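You operate a simulated robot arm through the tools that you are given. There is no shell and no other tool.

Carry out the task below with a simulated robot arm. There is one attempt and no reset: what you move stays moved.

TASK
Put things in order on the top of the press bench. At the end: the brown sanding block stands where the purple receiver stood; the purple receiver stands where the black roller stood; the brown slip pad from the top of the press bench stands where the brown sanding block stood; the black roller from the top of the press bench stands where the red bracket stood; the red bracket is on the brown flat carton (marked "HARBOUR"); whatever was shut is shut again. Leave all else as you found it, and nothing knocked over.

The check looks at the end state, three seconds after you hand in, the way a careful person would. Anything else that was tipped, shoved, dropped, spilled or broken makes it a failure.

THE ROBOT
A 7-joint arm with a two-finger parallel gripper, fixed in place. Base frame: the origin is at the foot of the arm, x ahead of it, y to its left, z up; the work surface is at about z = 0. Readings come in mm, rad, newtons and seconds.
With the tool pointing down near the work surface it reaches from about 220 to 580 mm from the base axis. Its first joint turns from -1.152 to 1.152 rad. Payload 2.5 kg.
Tool frame: the origin (TCP) lies between the finger pads and is the grasp point; the fingertips stand 23 mm ahead of it; z points along the fingers, y is the line along which they close. Largest opening 94 mm; finger width 38, thickness 10; the body of the gripper, 54 by 96 mm, starts 39 mm behind the TCP.
Orientation is told as [roll, pitch, yaw] about the base's x, y, z axes, in that order, counted from this pose: with the fingers straight down and closing along the base's y, the tool's x points along the base's -x, its y along +y and its z along -z.

THE INTERFACE
- The arm moves only by the tool apply_moves. Its argument "plan" is a list of rows, each a list of 6 numbers: the shift along the tool's x, y, z in units of 40 mm (1.0 is 40 mm), then the turn, a rotation vector about the tool's x, y, z in units of 8 degrees (1.0 is 8 degrees). In form: [[dx, dy, dz, wx, wy, wz], ...]. A call has 1 to 20 rows; each row shifts and turns the commanded pose from where the row before left it, along the tool's axes as they then stand. "grip" is the opening, from 0 (shut) to 1 (fully open), set as the call begins (left out, the last holds). A call with a number of a shift or a turn outside -1 to 1 is refused whole. Each row takes 0.2 s and may step no farther than 50 mm and 0.15 rad from the row before; otherwise, or with a gripper value out of range, the whole call is refused. A pose out of reach is approached as far as the arm can. The call stops where the force on the tool passes 40 N (or 10 N more than at its start, if that is more) or the arm is blocked; 0.2 s more then pass. The fingers move at their own pace (about 108 mm/s each) and stop on an object; they squeeze with about 29 N. The grip force told is the motor's: it shows also when the fingers shut on nothing. Time passes only in rows, and 0.2 s behind the last, so rows that do not move let the fingers close. The reply holds the time, the measured pose of the TCP, the force on the tool along the base axes, the opening and the grip force, in the units named above and with some noise, with the torque about the TCP (base axes, N m) and any sound that the robot's microphone picked up.
- Cameras (640 x 400 px; columns grow to the right, rows downward): "scene" is fixed at [112.7, -404.4, 537.4]; the picture's right is [0.86, -0.51, 0.00], its down [-0.32, -0.53, -0.78] and it looks along [0.40, 0.67, -0.62] (base axes); focal length 274 px, centre (320, 200). "wrist" rides on the gripper at [86, 16, -75] in the tool frame; the picture's right is [-0.18, 0.98, 0.00], its down [-0.58, -0.11, -0.81] and it looks along [-0.79, -0.15, 0.59] (tool axes); focal length 243 px, centre (320, 200). There is no depth. A picture from a camera that has moved, and an enlarged one, comes with that camera's place and axes in the base frame and with its lens.
- camera(camera): a new picture of that camera. No time passes.
- close_up(camera, box): a new picture of the part [left, top, right, bottom] of that camera's present view, enlarged. No time passes.
- sign_off(): hands the job in; it is judged then, once.

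Places have to be worked out from the pictures, the camera data and where the tool is seen. Open the gripper and draw the arm clear of the work before you hand the job in, unless the task says otherwise.

The tools are called after ">>>" as a command line: name --pt "numbers of a row" for each row, then --argument value for the rest, lists and objects as JSON in quotes. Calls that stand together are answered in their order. apply_moves: Moves the arm, as the interface text tells. Its arguments: {"type":"object","properties":{"plan":{"type":"array","items":{"type":"array","items":{"type":"number"}}},"grip":{"type":"number"}},"required":["plan"]} The other tools are called the same way: camera (camera) takes a picture; close_up (camera, box) takes an enlarged picture of a part of a camera's view; sign_off () hands the job in.

At the start:

```text
time_s: 0.0
ee_pos: [445.0, 115.2, 247.2]
ee_rot: [0.001, -0.001, 0.0]
ft_force: [0.3, -0.3, -0.2]
wrist_torque: [0.01, 0.04, -0.02]
width: 93.9
gripper_force: 0.1
```

scene: 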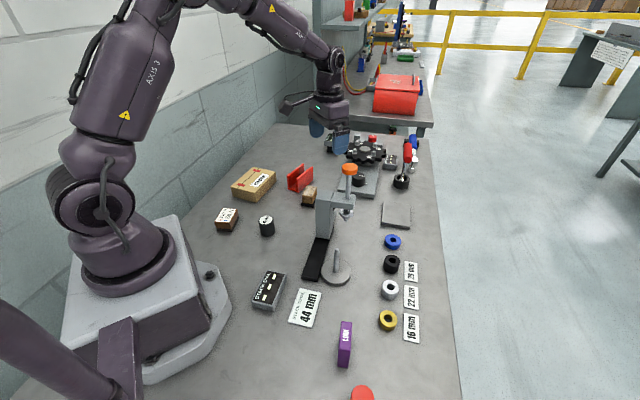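
wrist: 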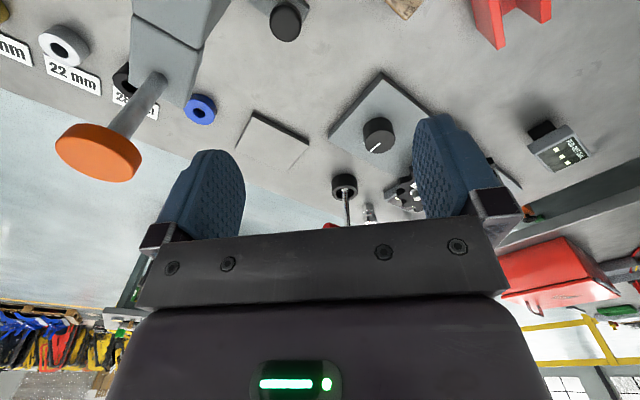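

I'll start by looking at the scene in more detail to identify each object.

>>> close_up --camera "scene" --box '[200, 130, 360, 230]'

>>> close_up --camera "scene" --box '[230, 210, 390, 310]'

>>> close_up --camera "scene" --box '[280, 300, 440, 400]'

>>> close_up --camera "scene" --box '[320, 120, 480, 220]'

```text
4.00 times, centred on (280, 180) of scene
camera zoom: at [112.7, -404.4, 537.4], right [0.86, -0.51, 0.0], down [-0.32, -0.53, -0.78], along [0.4, 0.67, -0.62], focal length 1095 px, centre (480, 280)
```

zoom: 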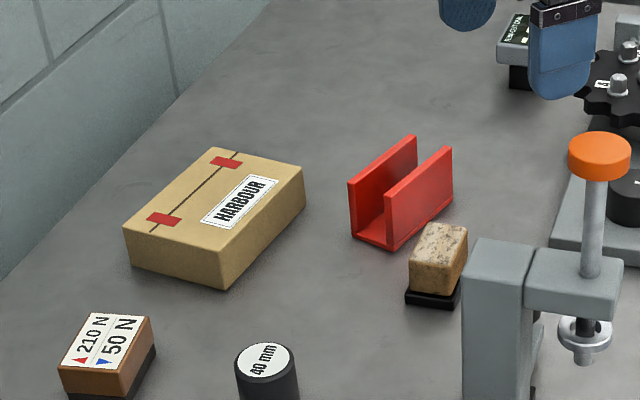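

```text
4.00 times, centred on (310, 260) of scene
camera zoom: at [112.7, -404.4, 537.4], right [0.86, -0.51, 0.0], down [-0.32, -0.53, -0.78], along [0.4, 0.67, -0.62], focal length 1095 px, centre (360, -40)
```

zoom: 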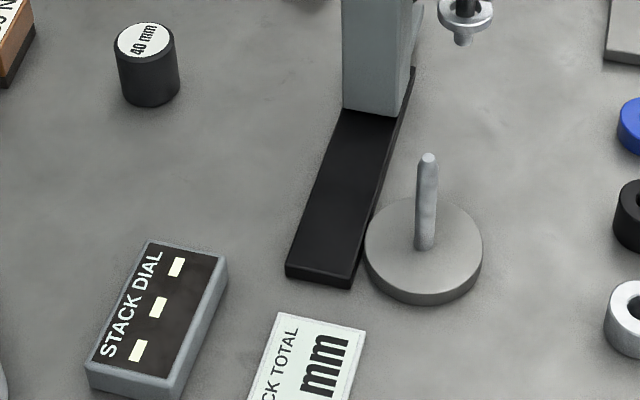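

```text
4.00 times, centred on (360, 350) of scene
camera zoom: at [112.7, -404.4, 537.4], right [0.86, -0.51, 0.0], down [-0.32, -0.53, -0.78], along [0.4, 0.67, -0.62], focal length 1095 px, centre (160, -400)
```

zoom: 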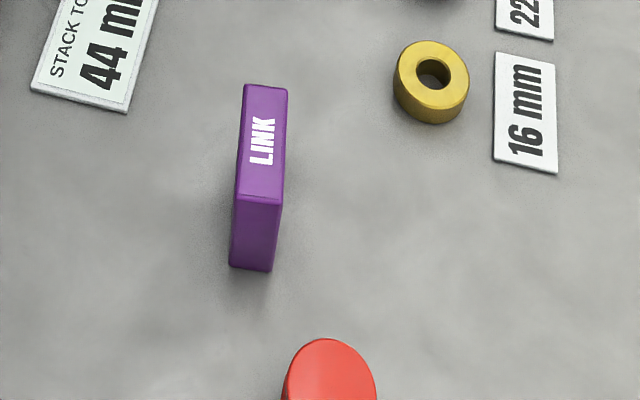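

```text
4.00 times, centred on (400, 170) of scene
camera zoom: at [112.7, -404.4, 537.4], right [0.86, -0.51, 0.0], down [-0.32, -0.53, -0.78], along [0.4, 0.67, -0.62], focal length 1095 px, centre (0, 320)
```

zoom: 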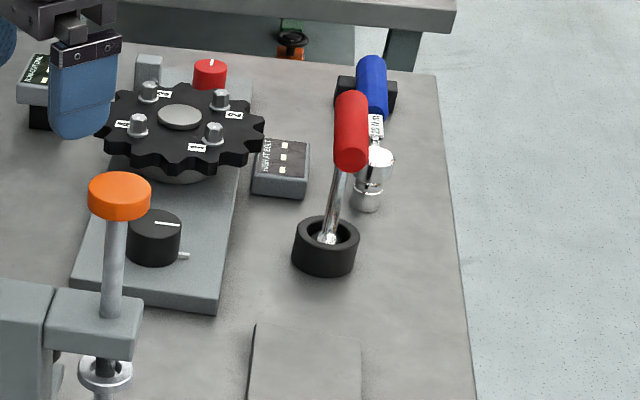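

The two brownish blocks need telling apart; I'll enlarge them and the rear bench further.

>>> close_up --camera "scene" --box '[205, 195, 253, 243]'

>>> close_up --camera "scene" --box '[285, 175, 333, 215]'

>>> close_up --camera "scene" --box '[310, 0, 450, 100]'

>>> close_up --camera "scene" --box '[540, 0, 640, 100]'

>>> close_up --camera "wrist" --box '[240, 0, 640, 250]'

```text
8.33 times, centred on (229, 219) of scene
camera zoom: at [112.7, -404.4, 537.4], right [0.86, -0.51, 0.0], down [-0.32, -0.53, -0.78], along [0.4, 0.67, -0.62], focal length 2281 px, centre (1078, 42)
```

zoom: 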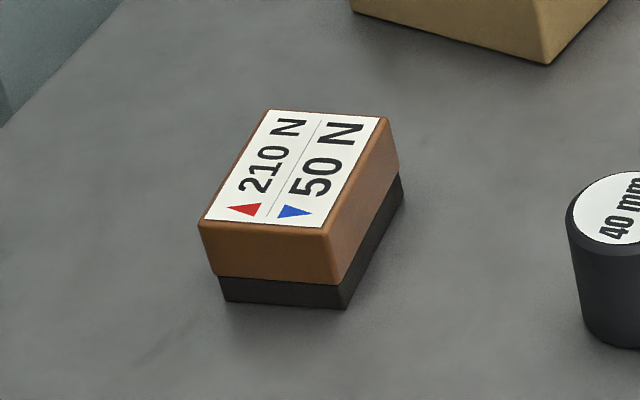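

```text
10.00 times, centred on (309, 195) of scene
camera zoom: at [112.7, -404.4, 537.4], right [0.86, -0.51, 0.0], down [-0.32, -0.53, -0.78], along [0.4, 0.67, -0.62], focal length 2737 px, centre (430, 250)
```

zoom: 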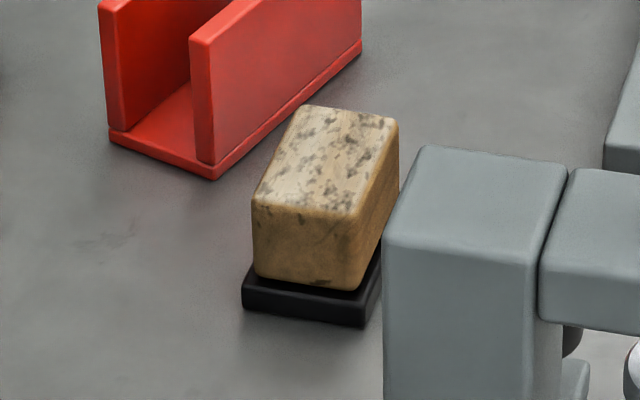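

```text
4.00 times, centred on (380, 50) of scene
camera zoom: at [112.7, -404.4, 537.4], right [0.86, -0.51, 0.0], down [-0.32, -0.53, -0.78], along [0.4, 0.67, -0.62], focal length 1095 px, centre (80, 800)
```

zoom: 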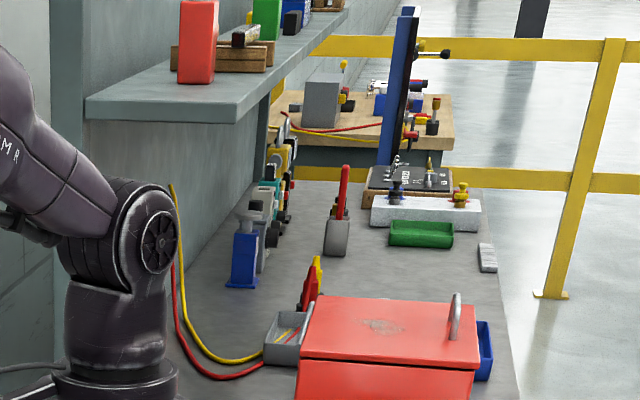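

```text
4.00 times, centred on (590, 50) of scene
camera zoom: at [112.7, -404.4, 537.4], right [0.86, -0.51, 0.0], down [-0.32, -0.53, -0.78], along [0.4, 0.67, -0.62], focal length 1095 px, centre (-760, 800)
```

zoom: 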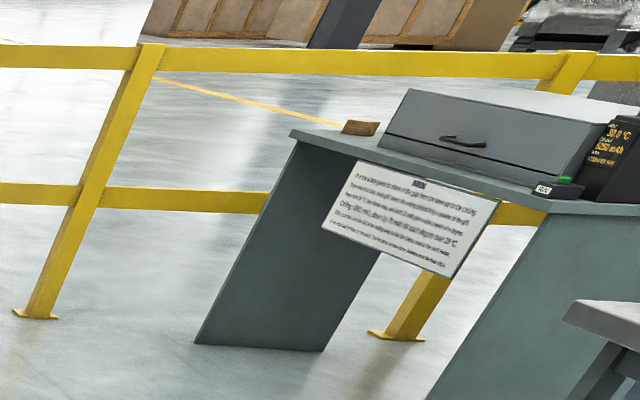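

```text
1.60 times, centred on (440, 125) of wrist
camera zoom: at [359.3, 131.3, 322.7], right [0.18, 0.98, 0.0], down [0.58, -0.11, 0.81], along [0.79, -0.15, -0.59], focal length 388 px, centre (128, 320)
```

zoom: 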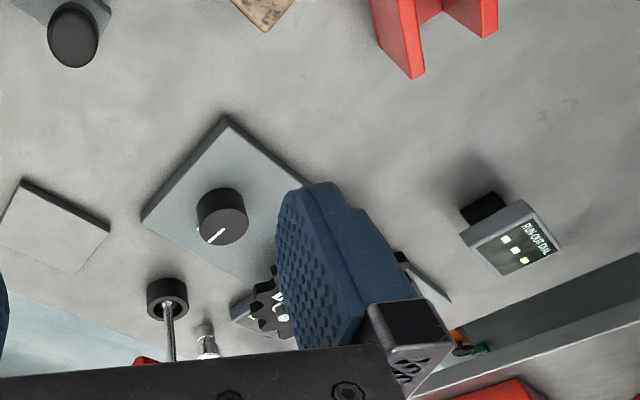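

The rear desk has a small brown item too; I'll zoom into that and other areas for look-alikes.

>>> close_up --camera "scene" --box '[612, 22, 640, 40]'

>>> close_up --camera "scene" --box '[580, 10, 640, 70]'

>>> close_up --camera "scene" --box '[340, 0, 420, 50]'

>>> close_up --camera "scene" --box '[0, 300, 160, 400]'

>>> close_up --camera "wrist" --box '[0, 0, 320, 200]'

```text
16.00 times, centred on (626, 31) of scene
camera zoom: at [112.7, -404.4, 537.4], right [0.86, -0.51, 0.0], down [-0.32, -0.53, -0.78], along [0.4, 0.67, -0.62], focal length 4380 px, centre (-4576, 2904)
```

zoom: 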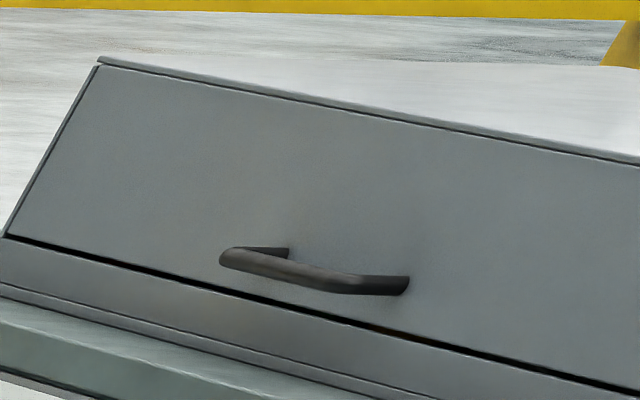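

```text
6.67 times, centred on (610, 40) of scene
camera zoom: at [112.7, -404.4, 537.4], right [0.86, -0.51, 0.0], down [-0.32, -0.53, -0.78], along [0.4, 0.67, -0.62], focal length 1825 px, centre (-1613, 1267)
```

zoom: 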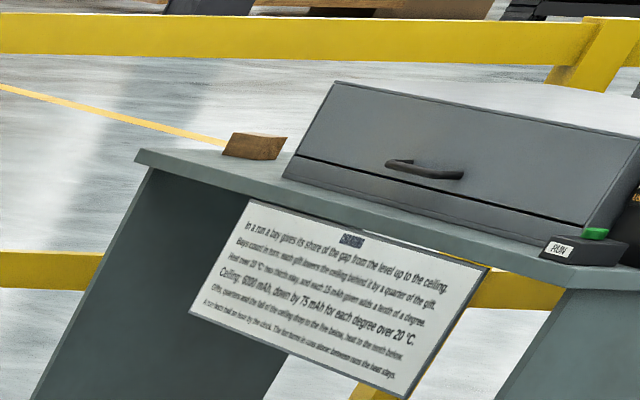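

```text
8.00 times, centred on (380, 25) of scene
camera zoom: at [112.7, -404.4, 537.4], right [0.86, -0.51, 0.0], down [-0.32, -0.53, -0.78], along [0.4, 0.67, -0.62], focal length 2190 px, centre (-160, 1600)
```

zoom: 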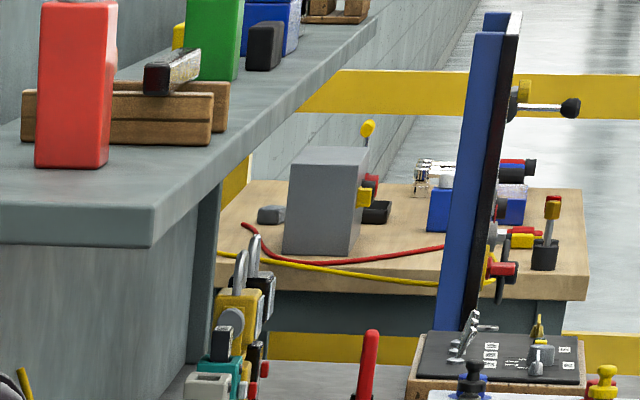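

```text
4.00 times, centred on (80, 350) of scene
camera zoom: at [112.7, -404.4, 537.4], right [0.86, -0.51, 0.0], down [-0.32, -0.53, -0.78], along [0.4, 0.67, -0.62], focal length 1095 px, centre (1280, -400)
```

zoom: 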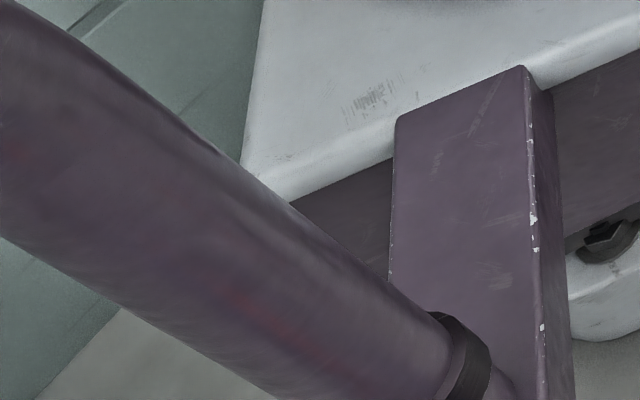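

```text
2.00 times, centred on (160, 100) of wrist
camera zoom: at [359.3, 131.3, 322.7], right [0.18, 0.98, 0.0], down [0.58, -0.11, 0.81], along [0.79, -0.15, -0.59], focal length 485 px, centre (640, 400)
```

zoom: 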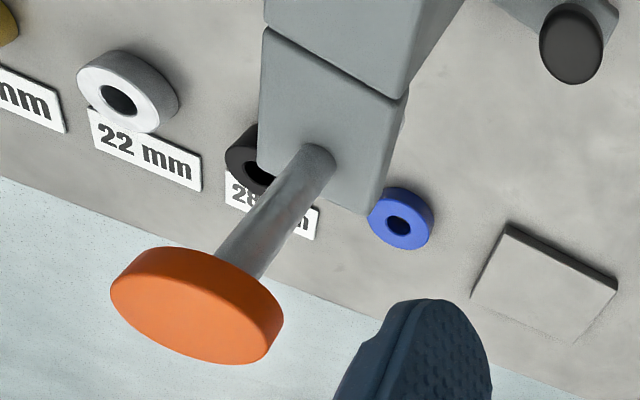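

Positions worked out from the scene camera: bracket ≈(445,284) yaw 27°, carton ≈(303,338), roller ≈(261,132), receiver ≈(262,-238), cork (sanding) block ≈(426,187), labelled wooden pad ("210 N/50 N", slip pad) ≈(178,213). First I move above the bracket, turn to its yaw and look.

>>> apply_moves --pt "0 0.84 0.2 0 0 0" --pt "0 0.84 0.2 0 0 0" --pt "0 0.84 0.2 0 0 0" --pt "0 0.84 0.2 0 0 0" --pt "0 0.84 0.2 0 0 0" --pt "0 0 0 0 0 -0.844" --pt "0 0 0 0 0 -0.844" --pt "0 0 0 0 0 -0.844" --pt "0 0 0 0 0 -0.844" --grip 1.0

>>> camera --camera "wrist"

>>> camera --camera "scene"

```text
time_s: 2.0
ee_pos: [446.3, 282.9, 208.4]
ee_rot: [-0.001, 0.001, 0.475]
ft_force: [0.2, 0.3, -0.6]
wrist_torque: [0.0, 0.0, 0.01]
width: 93.9
gripper_force: 0.0
```

```text
taken
camera wrist: at [361.4, 257.7, 282.5], right [-0.28, 0.96, 0.0], down [0.57, 0.17, 0.81], along [0.77, 0.23, -0.59], focal length 243 px, centre (320, 200)
```

wrist: 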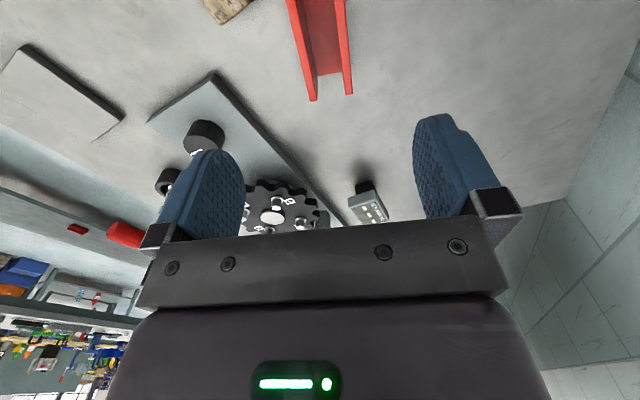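

```text
taken
```

scene: 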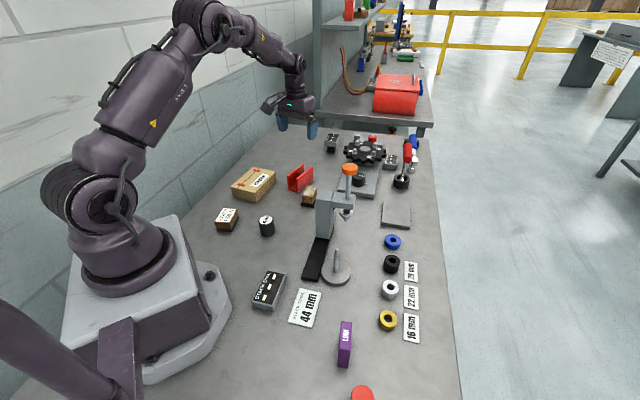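

The bracket is seen below at the top of the wrist picture; I enlarge it to measure its corners.

>>> close_up --camera "wrist" --box '[260, 0, 420, 100]'

>>> close_up --camera "scene" --box '[220, 150, 340, 225]'

```text
4.00 times, centred on (340, 50) of wrist
camera zoom: at [361.4, 257.7, 282.5], right [-0.28, 0.96, 0.0], down [0.57, 0.17, 0.81], along [0.77, 0.23, -0.59], focal length 970 px, centre (240, 800)
```

zoom: 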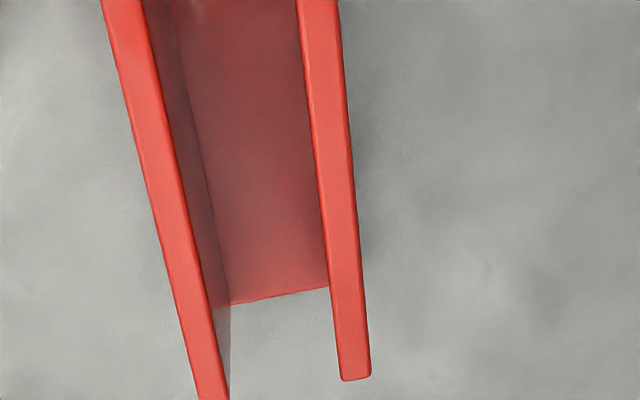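

```text
5.33 times, centred on (280, 188) of scene
camera zoom: at [112.7, -404.4, 537.4], right [0.86, -0.51, 0.0], down [-0.32, -0.53, -0.78], along [0.4, 0.67, -0.62], focal length 1460 px, centre (533, 267)
```

zoom: 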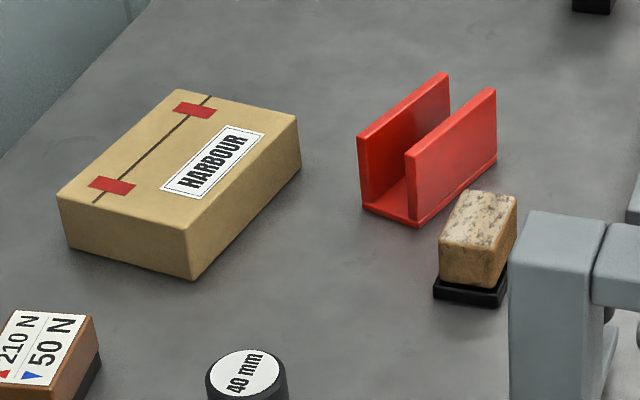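

Both cameras agree on the bracket: centre ≈(448,285), yaw ≈27°, about 42 × 95 × 55 mm. I lower with the fingers at ~70 mm either side of its walls.

>>> apply_moves --pt "-0.08 0.03 0.2 0 0 0" --pt "0 0 0.9 0 0 0" --pt "0 0 0.9 0 0 0" --pt "0 0 0.8 0 0 0" --pt "0 0 0.8 0 0 0" --pt "0 0 0.75 0 0 0" --pt "0 0 0 0 0 0" --grip 0.75

>>> camera --camera "wrist"

>>> close_up --camera "scene" --box '[220, 130, 380, 230]'

```text
time_s: 3.6
ee_pos: [445.8, 284.0, 33.0]
ee_rot: [-0.001, 0.0, 0.472]
ft_force: [0.2, 1.1, -0.2]
wrist_torque: [-0.01, -0.02, -0.03]
width: 70.5
gripper_force: 0.0
```

```text
taken
camera wrist: at [362.0, 259.6, 108.0], right [-0.28, 0.96, 0.0], down [0.57, 0.17, 0.81], along [0.77, 0.23, -0.59], focal length 243 px, centre (320, 200)
```

wrist: 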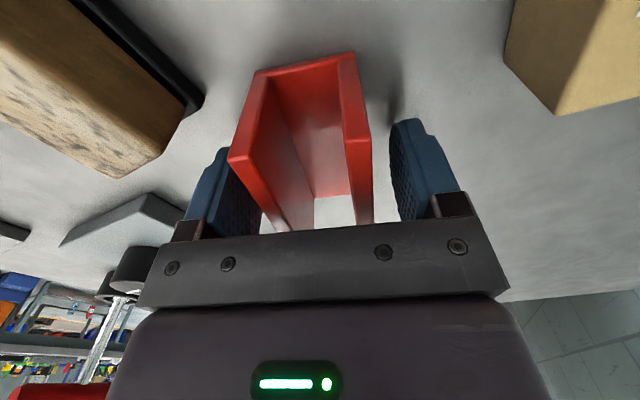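

```text
4.00 times, centred on (300, 180) of scene
camera zoom: at [112.7, -404.4, 537.4], right [0.86, -0.51, 0.0], down [-0.32, -0.53, -0.78], along [0.4, 0.67, -0.62], focal length 1095 px, centre (400, 280)
```

zoom: 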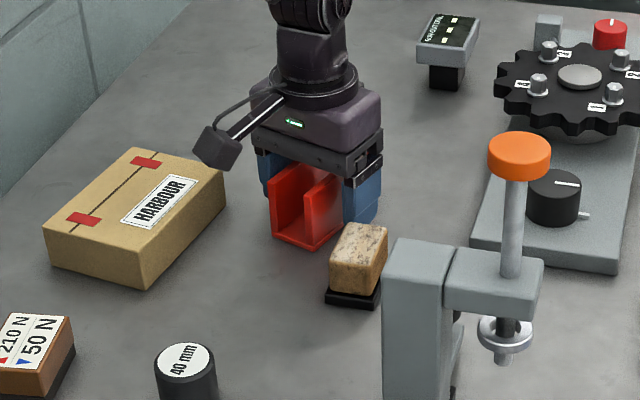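

Fingers straddle the bracket with no contact; bracket centre refined to ≈(449,286). Now I close on it.

>>> apply_moves --pt "-0.1 0 0 0 0 0" --pt "0 0 0 0 0 0" --pt "0 0 0 0 0 0" --pt "0 0 0 0 0 0" --grip 0.0

>>> camera --camera "wrist"

```text
time_s: 4.6
ee_pos: [449.0, 286.4, 34.9]
ee_rot: [0.0, 0.0, 0.472]
ft_force: [-0.2, -1.4, 0.7]
wrist_torque: [-0.11, 0.16, 0.06]
width: 44.1
gripper_force: 28.8
```

```text
taken
camera wrist: at [365.8, 261.5, 108.5], right [-0.28, 0.96, 0.0], down [0.57, 0.17, 0.81], along [0.77, 0.23, -0.59], focal length 243 px, centre (320, 200)
```

wrist: 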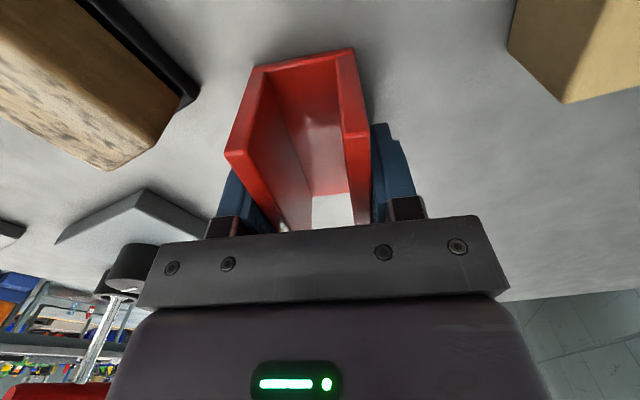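

Grasp is firm (44 mm, 29 N). Carton top works out to ≈37 mm high, centre ≈(305,339), yaw ≈38°; I lift and carry the bracket over it.

>>> apply_moves --pt "0 0 -0.5 0 0 0" --pt "0 0 -0.8 0 0 0" --pt "0 0 -0.9 0 0 0" --pt "0 0 -0.8 0 0 0" --pt "0.671 0.6975 0 0 0 0" --pt "0.671 0.6975 0 0 0 0" --pt "0.671 0.6975 0 0 0 0" --pt "0.671 0.6975 0 0 0 0" --pt "0 0 0 0 0 -0.6875" --pt "0 0 0 0 0 -0.6875" --pt "0 0 0 0 0 0" --grip 0.0

>>> camera --camera "wrist"

>>> close_up --camera "scene" --box '[200, 130, 360, 230]'

```text
time_s: 7.0
ee_pos: [303.4, 337.2, 153.5]
ee_rot: [0.0, 0.0, 0.664]
ft_force: [0.1, 0.6, -2.9]
wrist_torque: [0.02, 0.0, 0.0]
width: 43.7
gripper_force: 29.7
```

```text
taken
camera wrist: at [226.6, 297.3, 228.3], right [-0.46, 0.89, 0.0], down [0.52, 0.27, 0.81], along [0.72, 0.37, -0.59], focal length 243 px, centre (320, 200)
```

wrist: 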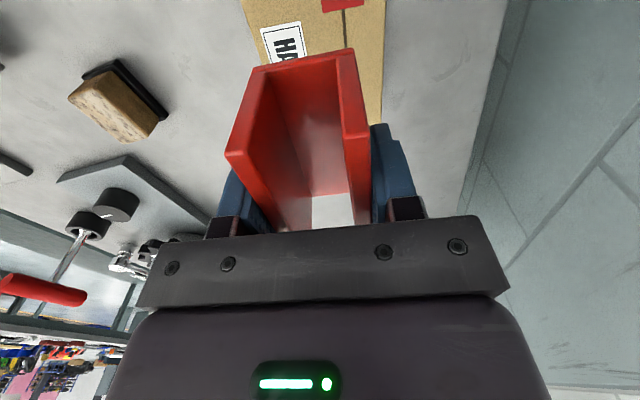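

```text
4.00 times, centred on (280, 180) of scene
camera zoom: at [112.8, -404.4, 537.4], right [0.86, -0.51, 0.0], down [-0.32, -0.53, -0.78], along [0.4, 0.67, -0.62], focal length 1095 px, centre (480, 280)
```

zoom: 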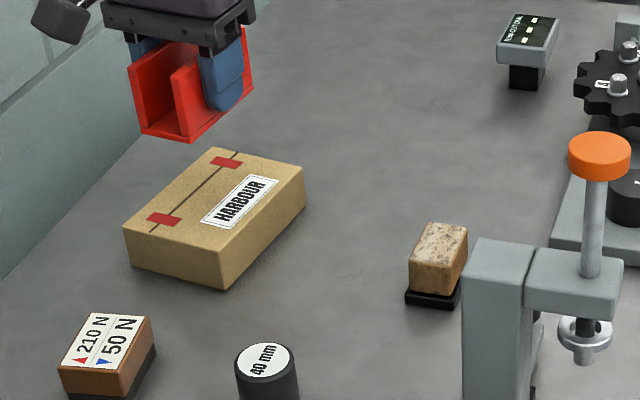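

Bracket hangs squarely above the carton (both views agree within ~3 mm). I lower toward the top, stopping just above.

>>> apply_moves --pt "0 0 0.7 0 0 0" --pt "0 0 0.7 0 0 0" --pt "0 0 0.5 0 0 0" --pt "0 0 0 0 0 0" --grip 0.0

>>> close_up --camera "scene" --box '[220, 140, 300, 210]'

```text
time_s: 8.0
ee_pos: [304.4, 338.0, 78.6]
ee_rot: [-0.001, 0.0, 0.662]
ft_force: [1.0, 0.0, -3.2]
wrist_torque: [-0.02, 0.0, -0.01]
width: 44.0
gripper_force: 29.5
```

```text
5.71 times, centred on (260, 175) of scene
camera zoom: at [112.8, -404.4, 537.4], right [0.86, -0.51, 0.0], down [-0.32, -0.53, -0.78], along [0.4, 0.67, -0.62], focal length 1564 px, centre (663, 343)
```

zoom: 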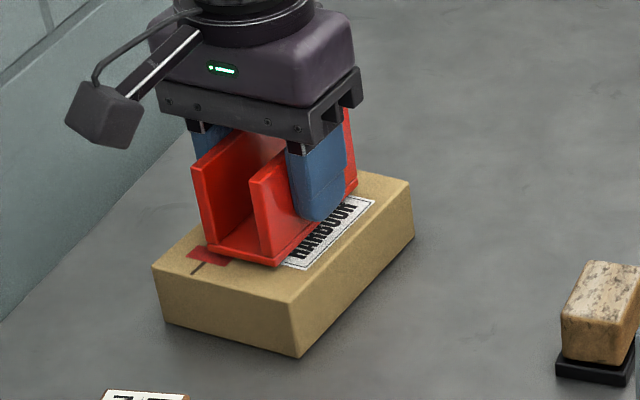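

Just above the carton now; I step down in small increments watching the force.

>>> apply_moves --pt "0 0 0.06 0 0 0" --pt "0 0 0.05 0 0 0" --pt "0 0 0 0 0 0" --grip 0.0

```text
time_s: 8.8
ee_pos: [306.4, 338.0, 73.4]
ee_rot: [-0.001, 0.0, 0.663]
ft_force: [1.0, 0.8, -3.9]
wrist_torque: [-0.02, 0.02, 0.02]
width: 44.1
gripper_force: 28.8
```

>>> apply_moves --pt "0 0 0.05 0 0 0" --pt "0 0 0 0 0 0" --grip 0.0

>>> close_up --camera "scene" --box '[230, 160, 290, 210]'

```text
time_s: 9.4
ee_pos: [306.6, 339.4, 75.2]
ee_rot: [-0.001, -0.004, 0.662]
ft_force: [-4.3, -5.9, 25.5]
wrist_torque: [-0.28, 0.21, 0.03]
width: 43.9
gripper_force: 29.2
```

```text
8.00 times, centred on (260, 185) of scene
camera zoom: at [112.7, -404.5, 537.3], right [0.86, -0.51, 0.0], down [-0.32, -0.53, -0.78], along [0.4, 0.67, -0.62], focal length 2190 px, centre (800, 320)
```

zoom: 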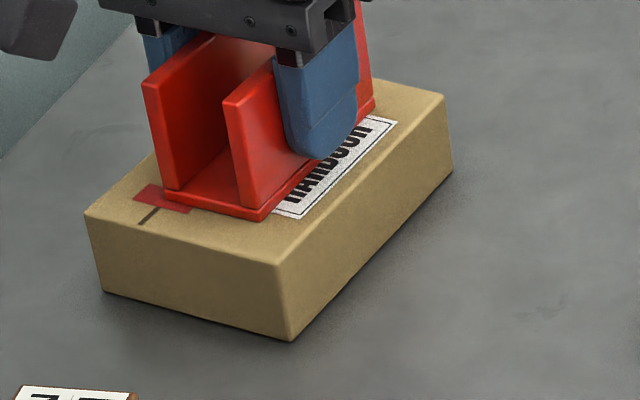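

Contact with the carton (Fz +25 N). I ease up about 1 mm to unload, then open the fingers a little.

>>> apply_moves --pt "0 0 -0.03 0 0 0" --pt "0 0 0 0 0 0" --grip 0.0

>>> apply_moves --pt "0 0 0 0 0 0" --pt "0 0 0 0 0 0" --pt "0 0 0 0 0 0" --grip 0.72

>>> close_up --camera "scene" --box '[230, 140, 310, 210]'

```text
time_s: 10.0
ee_pos: [306.5, 338.9, 73.4]
ee_rot: [-0.001, -0.002, 0.665]
ft_force: [3.7, 3.5, 8.0]
wrist_torque: [0.25, -0.43, 0.03]
width: 44.1
gripper_force: 29.0
```

```text
time_s: 10.8
ee_pos: [304.0, 337.4, 72.2]
ee_rot: [-0.001, -0.001, 0.664]
ft_force: [0.0, 0.1, -0.1]
wrist_torque: [0.0, 0.02, 0.0]
width: 67.7
gripper_force: 0.2
```

```text
5.71 times, centred on (270, 175) of scene
camera zoom: at [112.7, -404.4, 537.4], right [0.86, -0.51, 0.0], down [-0.32, -0.53, -0.78], along [0.4, 0.67, -0.62], focal length 1564 px, centre (606, 343)
```

zoom: 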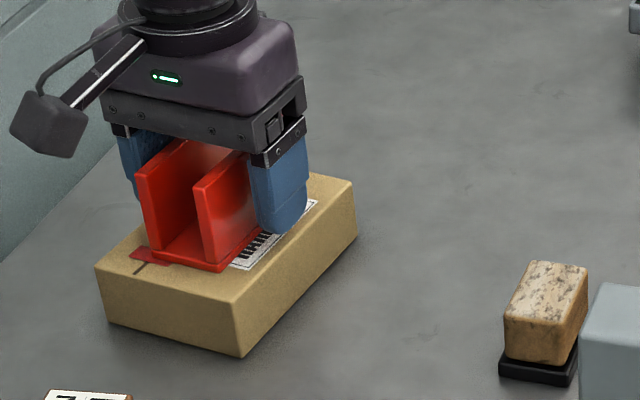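

Bracket stands on the carton. I rise and move over the black roller at ≈(262,132).

>>> apply_moves --pt "0 0 -0.5 0 0 0" --pt "0 0 -0.75 0 0 0" --pt "0 0 -0.75 0 0 0" --pt "0 0 -0.75 0 0 0" --pt "0.798 -0.68 0 0 0 0" --pt "0.798 -0.68 0 0 0 0" --pt "0.798 -0.68 0 0 0 0" --pt "0.798 -0.68 0 0 0 0" --pt "0.798 -0.68 0 0 0 0" --pt "0 0 0 0 0 0" --grip 0.8

>>> camera --camera "wrist"

>>> camera --camera "scene"

```text
time_s: 13.0
ee_pos: [261.3, 132.3, 183.6]
ee_rot: [0.001, 0.0, 0.664]
ft_force: [-0.2, -0.4, -0.2]
wrist_torque: [-0.02, 0.0, -0.05]
width: 75.1
gripper_force: 0.0
```

```text
taken
camera wrist: at [184.4, 91.0, 258.3], right [-0.46, 0.89, 0.0], down [0.52, 0.27, 0.81], along [0.72, 0.37, -0.59], focal length 243 px, centre (320, 200)
```

wrist: 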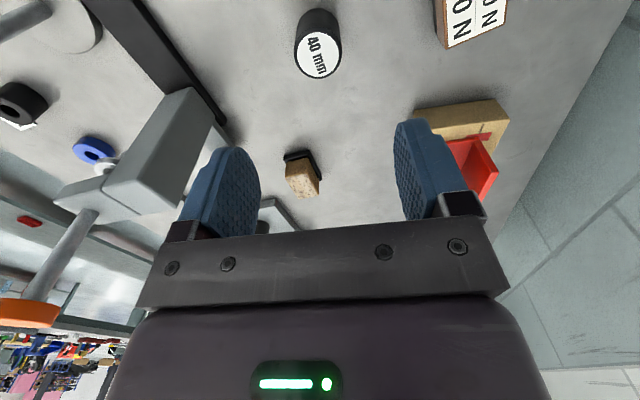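

```text
taken
```

scene: 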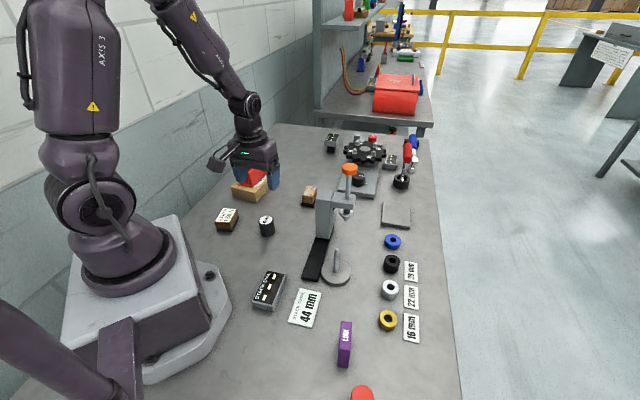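

Roller estimated ≈(264,132) combining both views. I lower to ~85 mm and look again before straddling it.

>>> apply_moves --pt "-0.05 -0.03 0.8 0 0 0" --pt "0 0 0.8 0 0 0" --pt "0 0 0.85 0 0 0" --pt "0 0 0 0 0 0" --grip 0.8

>>> camera --camera "wrist"

>>> close_up --camera "scene" --box '[200, 150, 340, 250]'

```text
time_s: 14.0
ee_pos: [265.7, 134.7, 84.4]
ee_rot: [0.001, -0.001, 0.662]
ft_force: [-0.4, 0.3, 0.1]
wrist_torque: [-0.01, 0.02, 0.02]
width: 75.4
gripper_force: 0.1
```

```text
taken
camera wrist: at [189.0, 93.4, 159.5], right [-0.46, 0.89, 0.0], down [0.52, 0.27, 0.81], along [0.72, 0.37, -0.59], focal length 243 px, centre (320, 200)
```

wrist: 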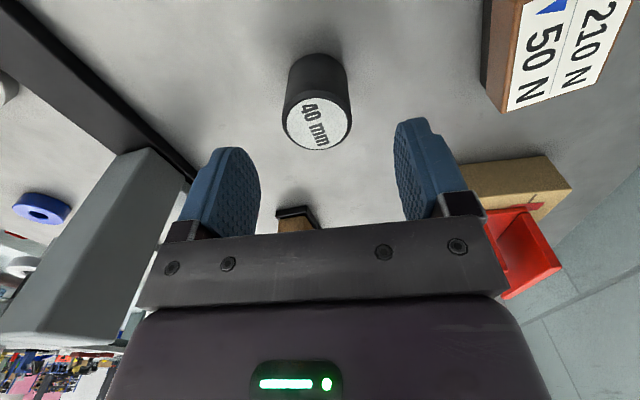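

```text
4.00 times, centred on (270, 200) of scene
camera zoom: at [112.7, -404.4, 537.4], right [0.86, -0.51, 0.0], down [-0.32, -0.53, -0.78], along [0.4, 0.67, -0.62], focal length 1095 px, centre (520, 200)
```

zoom: 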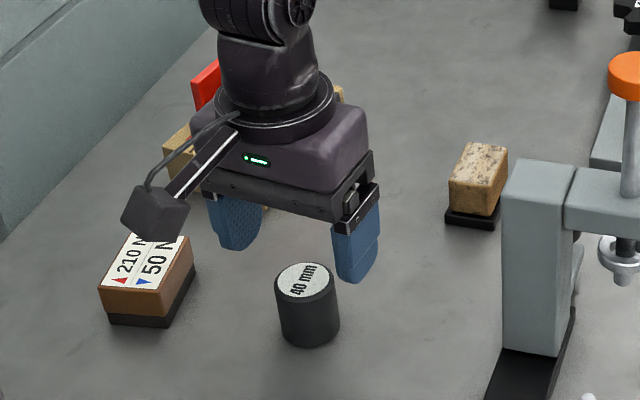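

Roller sits ≈2 mm toward the left finger, otherwise centred. I nudge and descend to z≈28.

>>> apply_moves --pt "0 -0.05 0.5 0 0 0" --pt "0 0 0.5 0 0 0" --pt "0 0 0.4 0 0 0" --pt "0 0 0 0 0 0" --grip 0.8

>>> camera --camera "wrist"

```text
time_s: 15.0
ee_pos: [267.4, 130.6, 30.2]
ee_rot: [-0.001, 0.0, 0.664]
ft_force: [0.5, 0.4, -0.7]
wrist_torque: [-0.05, 0.02, 0.03]
width: 75.2
gripper_force: 0.0
```

```text
taken
camera wrist: at [190.1, 90.6, 104.5], right [-0.46, 0.89, 0.0], down [0.52, 0.27, 0.81], along [0.72, 0.37, -0.59], focal length 243 px, centre (320, 200)
```

wrist: 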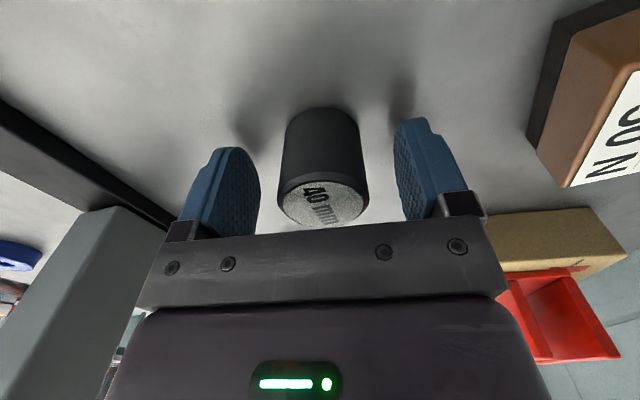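

Roller is between the pads; close.

>>> apply_moves --pt "0 0 0 0 0 0" --pt "0 0 0 0 0 0" --pt "0 0 0 0 0 0" --pt "0 0 0 0 0 0" --grip 0.0

>>> camera --camera "wrist"

```text
time_s: 16.0
ee_pos: [267.6, 130.4, 28.9]
ee_rot: [0.0, 0.001, 0.662]
ft_force: [-0.4, -0.7, -1.1]
wrist_torque: [-0.01, 0.0, 0.03]
width: 39.6
gripper_force: 28.8
```

```text
taken
camera wrist: at [190.0, 90.5, 104.7], right [-0.46, 0.89, 0.0], down [0.53, 0.27, 0.81], along [0.72, 0.37, -0.59], focal length 243 px, centre (320, 200)
```

wrist: 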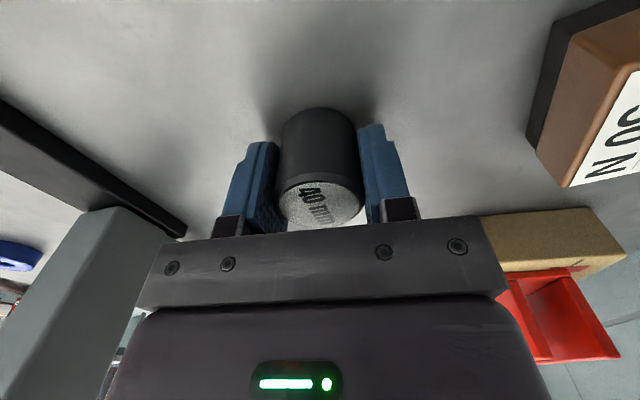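

Roller held (39.6 mm); its original place ≈(266,131). I lift and carry it to where the bracket stood, ≈(450,287).

>>> apply_moves --pt "0 0 -0.5 0 0 0" --pt "0 0 -0.8 0 0 0" --pt "0 0 -0.8 0 0 0" --pt "0 0 -0.45 0 0 0" --pt "-0.861 0.032 0 0 0 0" --pt "-0.861 0.032 0 0 0 0" --pt "-0.861 0.032 0 0 0 0" --pt "-0.861 0.032 0 0 0 0" --pt "-0.861 0.032 0 0 0 0" --pt "-0.861 0.032 0 0 0 0" --pt "-0.861 0.032 0 0 0 0" --pt "0 0 0 0 0 0" --grip 0.0

>>> camera --camera "wrist"

>>> camera --camera "scene"

```text
time_s: 18.6
ee_pos: [451.2, 286.2, 129.3]
ee_rot: [0.001, 0.002, 0.664]
ft_force: [-0.6, 0.5, -0.9]
wrist_torque: [0.02, -0.04, 0.03]
width: 39.7
gripper_force: 29.2
```

```text
taken
camera wrist: at [373.3, 246.4, 204.0], right [-0.46, 0.89, 0.0], down [0.53, 0.27, 0.81], along [0.72, 0.37, -0.59], focal length 243 px, centre (320, 200)
```

wrist: 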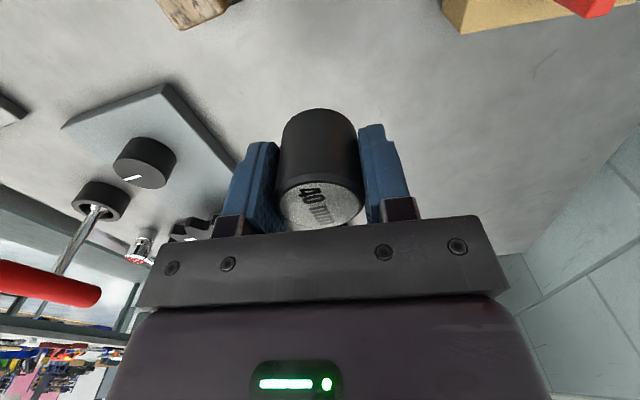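

```text
taken
```

scene: 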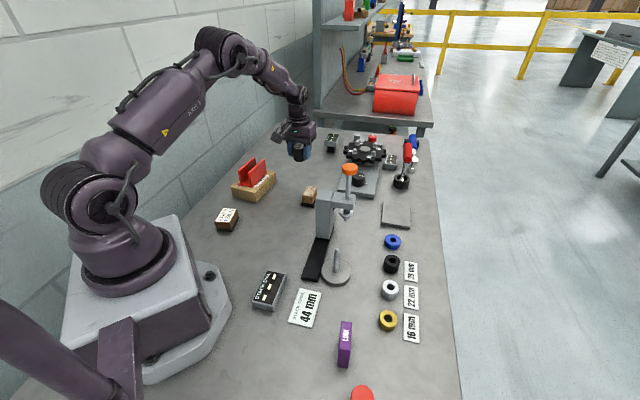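

Over the bracket's old spot; I lower the roller to just above the bench.

>>> apply_moves --pt "0 0 0.8 0 0 0" --pt "0 0 0.8 0 0 0" --pt "0 0 0.6 0 0 0" --pt "0 0 0.25 0 0 0" --pt "0 0 0 0 0 0" --grip 0.0

>>> apply_moves --pt "0 0 0.04 0 0 0" --pt "0 0 0 0 0 0" --grip 0.0

>>> camera --camera "wrist"

```text
time_s: 19.8
ee_pos: [449.7, 286.7, 30.1]
ee_rot: [-0.001, 0.001, 0.663]
ft_force: [-0.3, 0.6, -1.1]
wrist_torque: [0.03, -0.02, -0.01]
width: 39.5
gripper_force: 29.0
```

```text
time_s: 20.4
ee_pos: [449.9, 285.7, 30.2]
ee_rot: [0.0, -0.001, 0.663]
ft_force: [-1.6, -0.3, 1.6]
wrist_torque: [0.0, 0.0, -0.01]
width: 39.5
gripper_force: 28.9
```

```text
taken
camera wrist: at [373.0, 247.2, 104.6], right [-0.46, 0.89, 0.0], down [0.52, 0.27, 0.81], along [0.72, 0.37, -0.59], focal length 243 px, centre (320, 200)
```

wrist: 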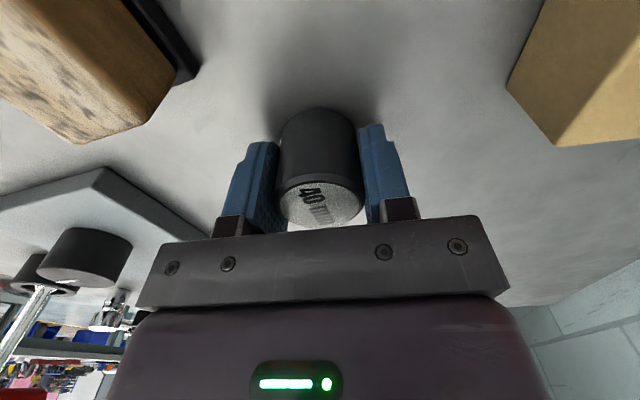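

The force has just changed sign (−1.1 → +1.6 N): the roller is touching the bench. I open the fingers.

>>> apply_moves --pt "0 0 0 0 0 0" --pt "0 0 0 0 0 0" --pt "0 0 0 0 0 0" --grip 0.75

>>> camera --camera "wrist"

```text
time_s: 21.2
ee_pos: [450.2, 286.0, 29.6]
ee_rot: [-0.001, 0.0, 0.663]
ft_force: [-0.1, 0.4, 0.4]
wrist_torque: [0.02, 0.03, -0.01]
width: 70.7
gripper_force: 0.0
```

```text
taken
camera wrist: at [372.9, 247.0, 104.4], right [-0.46, 0.89, 0.0], down [0.53, 0.27, 0.81], along [0.72, 0.37, -0.59], focal length 243 px, centre (320, 200)
```

wrist: 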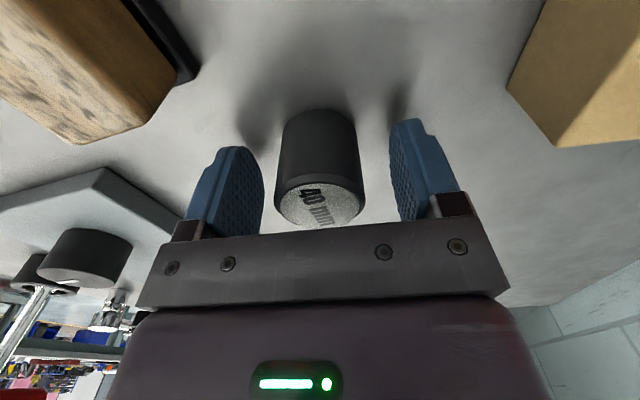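

Roller stands free in the bracket's old spot. I rise straight up and swing back via x≈270 (clear of the press), turning the tool to yaw −38° for the receiver.

>>> apply_moves --pt "0 0 -0.9 0 0 0" --pt "0 0 -0.9 0 0 0" --pt "0 0 -0.9 0 0 0" --pt "0 0 -0.9 0 0 0" --pt "0 0 -0.9 0 0 0" --pt "0.995 -0.0525 0 0 0 0" --pt "0.995 -0.0525 0 0 0 0" --pt "0.995 -0.0525 0 0 0 0" --pt "0.995 -0.0525 0 0 0 0" --pt "0.995 -0.0525 0 0 0 0" --pt "0.995 -0.0525 0 0 0 0" --pt "0 0 0 0 0 0" --grip 0.85

>>> camera --camera "wrist"

>>> close_up --camera "scene" --box '[200, 130, 360, 250]'

```text
time_s: 23.8
ee_pos: [270.1, 130.2, 210.9]
ee_rot: [-0.001, -0.001, 0.663]
ft_force: [0.3, -0.1, 0.1]
wrist_torque: [-0.02, 0.01, -0.01]
width: 79.9
gripper_force: 0.1
```

```text
taken
camera wrist: at [193.3, 89.1, 286.2], right [-0.46, 0.89, 0.0], down [0.52, 0.27, 0.81], along [0.72, 0.37, -0.59], focal length 243 px, centre (320, 200)
```

wrist: 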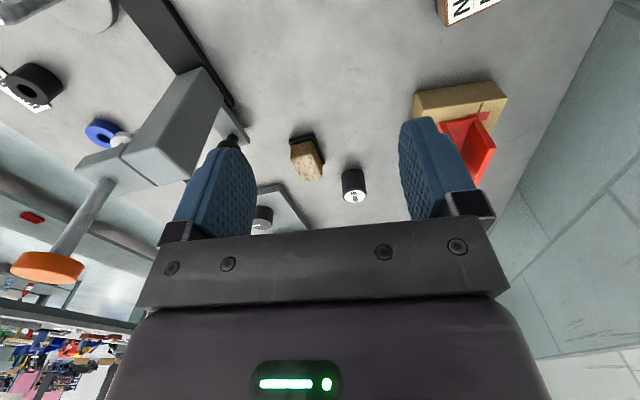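

```text
3.33 times, centred on (280, 190) of scene
camera zoom: at [112.7, -404.5, 537.4], right [0.86, -0.51, 0.0], down [-0.32, -0.53, -0.78], along [0.4, 0.67, -0.62], focal length 912 px, centre (453, 233)
```

zoom: 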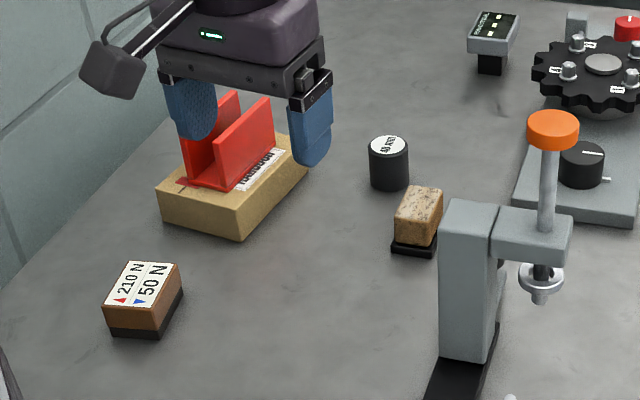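

Roller and bracket stand upright as intended. Now turn the tool and move toward the receiver.

>>> apply_moves --pt "0 0 0 0 0 0.956" --pt "0 0 0 0 0 0.956" --pt "0 0 0 0 0 0.956" --pt "0 0 0 0 0 0.956" --pt "0 0 0 0 0 0.956" --pt "0 0 0 0 0 0.956" --pt "0 0 0 0 0 0.956" --pt "0 0 0 0 0 0.956" --pt "0 0 0 0 0 0.956" --pt "0 0 0 0 0 0.956" --pt "-0.619 -0.814 0 0 0 0" --pt "-0.619 -0.814 0 0 0 0" --pt "-0.619 -0.814 0 0 0 0" --pt "-0.619 -0.814 0 0 0 0" --pt "-0.619 -0.814 0 0 0 0" --pt "-0.619 -0.814 0 0 0 0" --pt "-0.619 -0.814 0 0 0 0" --pt "-0.619 -0.814 0 0 0 0" --pt "-0.619 -0.814 0 0 0 0" --pt "0 0 0 0 0 0" --grip 0.85

>>> camera --camera "wrist"

>>> camera --camera "scene"

```text
time_s: 28.0
ee_pos: [262.7, -237.1, 211.7]
ee_rot: [0.001, 0.0, -0.671]
ft_force: [0.0, -0.3, 0.3]
wrist_torque: [0.0, 0.02, 0.02]
width: 80.0
gripper_force: 0.0
```

```text
taken
camera wrist: at [206.2, -170.9, 286.8], right [0.76, 0.66, 0.0], down [0.39, -0.45, 0.81], along [0.53, -0.61, -0.59], focal length 243 px, centre (320, 200)
```

wrist: 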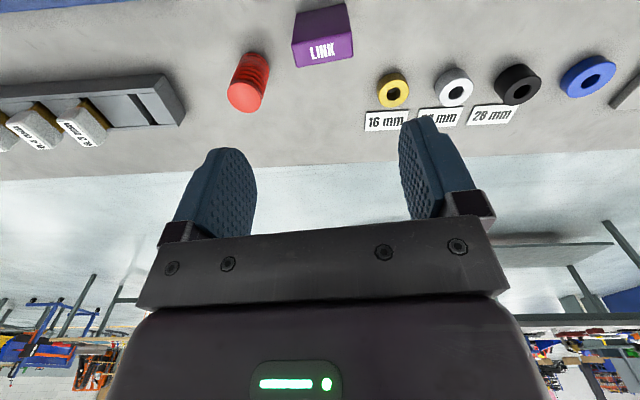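

```text
taken
```

scene: 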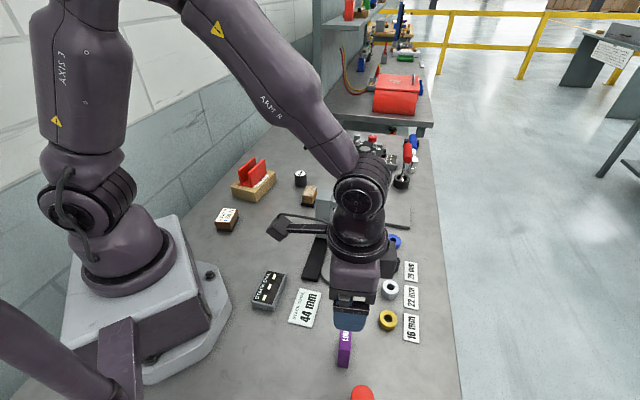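

Receiver and a red capped cylinder next to it are visible; zooming to measure both.

>>> close_up --camera "wrist" --box '[220, 0, 380, 100]'

>>> close_up --camera "wrist" --box '[0, 50, 240, 200]'

```text
4.00 times, centred on (300, 50) of wrist
camera zoom: at [206.2, -170.9, 286.8], right [0.76, 0.66, 0.0], down [0.39, -0.45, 0.81], along [0.53, -0.61, -0.59], focal length 970 px, centre (400, 800)
```

zoom: 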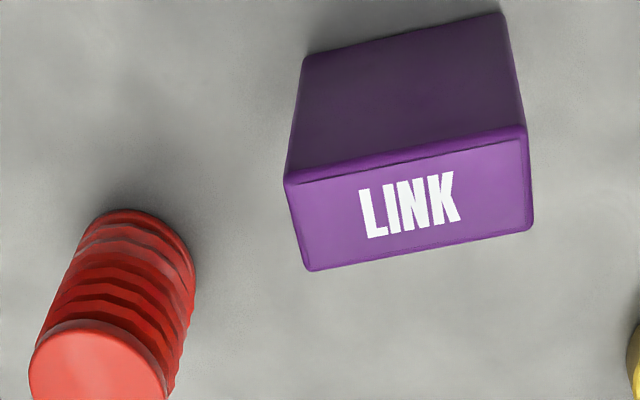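

```text
2.67 times, centred on (120, 125) of wrist
camera zoom: at [206.2, -170.9, 286.8], right [0.76, 0.66, 0.0], down [0.39, -0.45, 0.81], along [0.53, -0.61, -0.59], focal length 647 px, centre (853, 400)
```

zoom: 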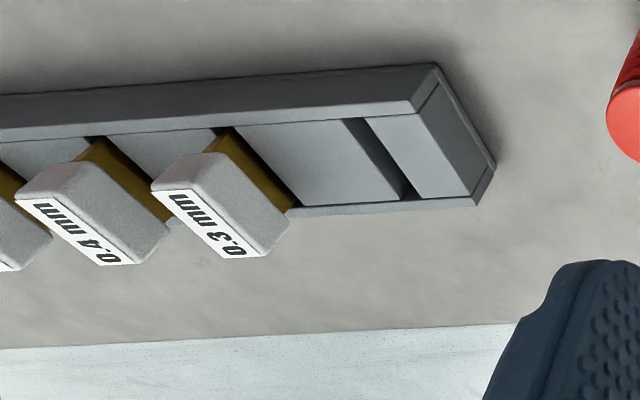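

Receiver centre ≈(264,−236), long axis at 51°, ~71 mm tall; red cylinder ~60 mm beyond its end. I lower to z≈110 with a 68 mm opening and re-check alignment.

>>> apply_moves --pt "-0.02 0.058 0.8 0 0 0" --pt "0 0 0.8 0 0 0" --pt "0 0 0.86 0 0 0" --pt "0 0 0 0 0 0" --grip 0.72

>>> camera --camera "wrist"

>>> close_up --camera "scene" --box '[280, 290, 440, 400]'

```text
time_s: 29.0
ee_pos: [262.3, -236.2, 112.1]
ee_rot: [0.0, 0.0, -0.673]
ft_force: [-0.1, -0.3, -0.3]
wrist_torque: [0.0, 0.01, -0.07]
width: 67.7
gripper_force: 0.0
```

```text
taken
camera wrist: at [205.9, -169.2, 186.3], right [0.76, 0.65, 0.0], down [0.39, -0.45, 0.81], along [0.53, -0.61, -0.59], focal length 243 px, centre (320, 200)
```

wrist: 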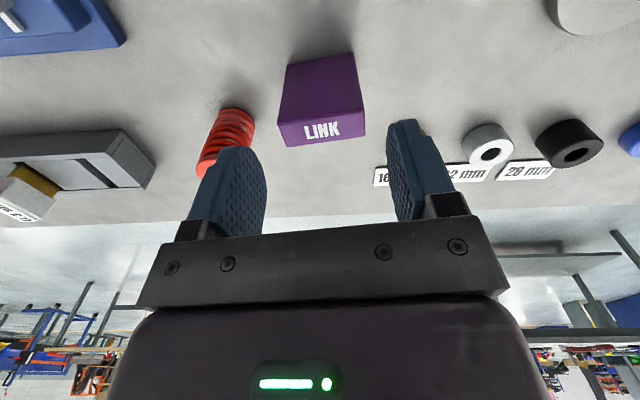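

```text
3.64 times, centred on (360, 345) of scene
camera zoom: at [112.7, -404.4, 537.4], right [0.86, -0.51, 0.0], down [-0.32, -0.53, -0.78], along [0.4, 0.67, -0.62], focal length 995 px, centre (174, -327)
```

zoom: 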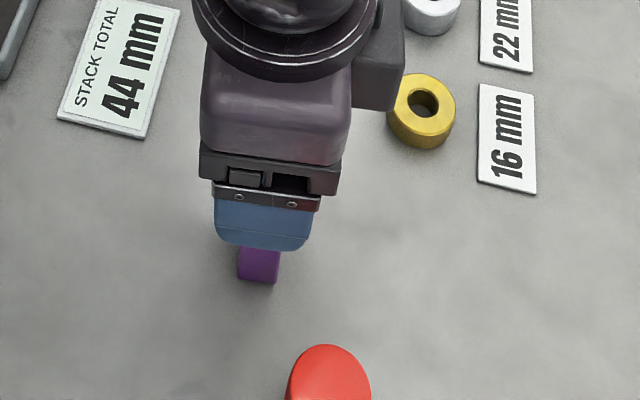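

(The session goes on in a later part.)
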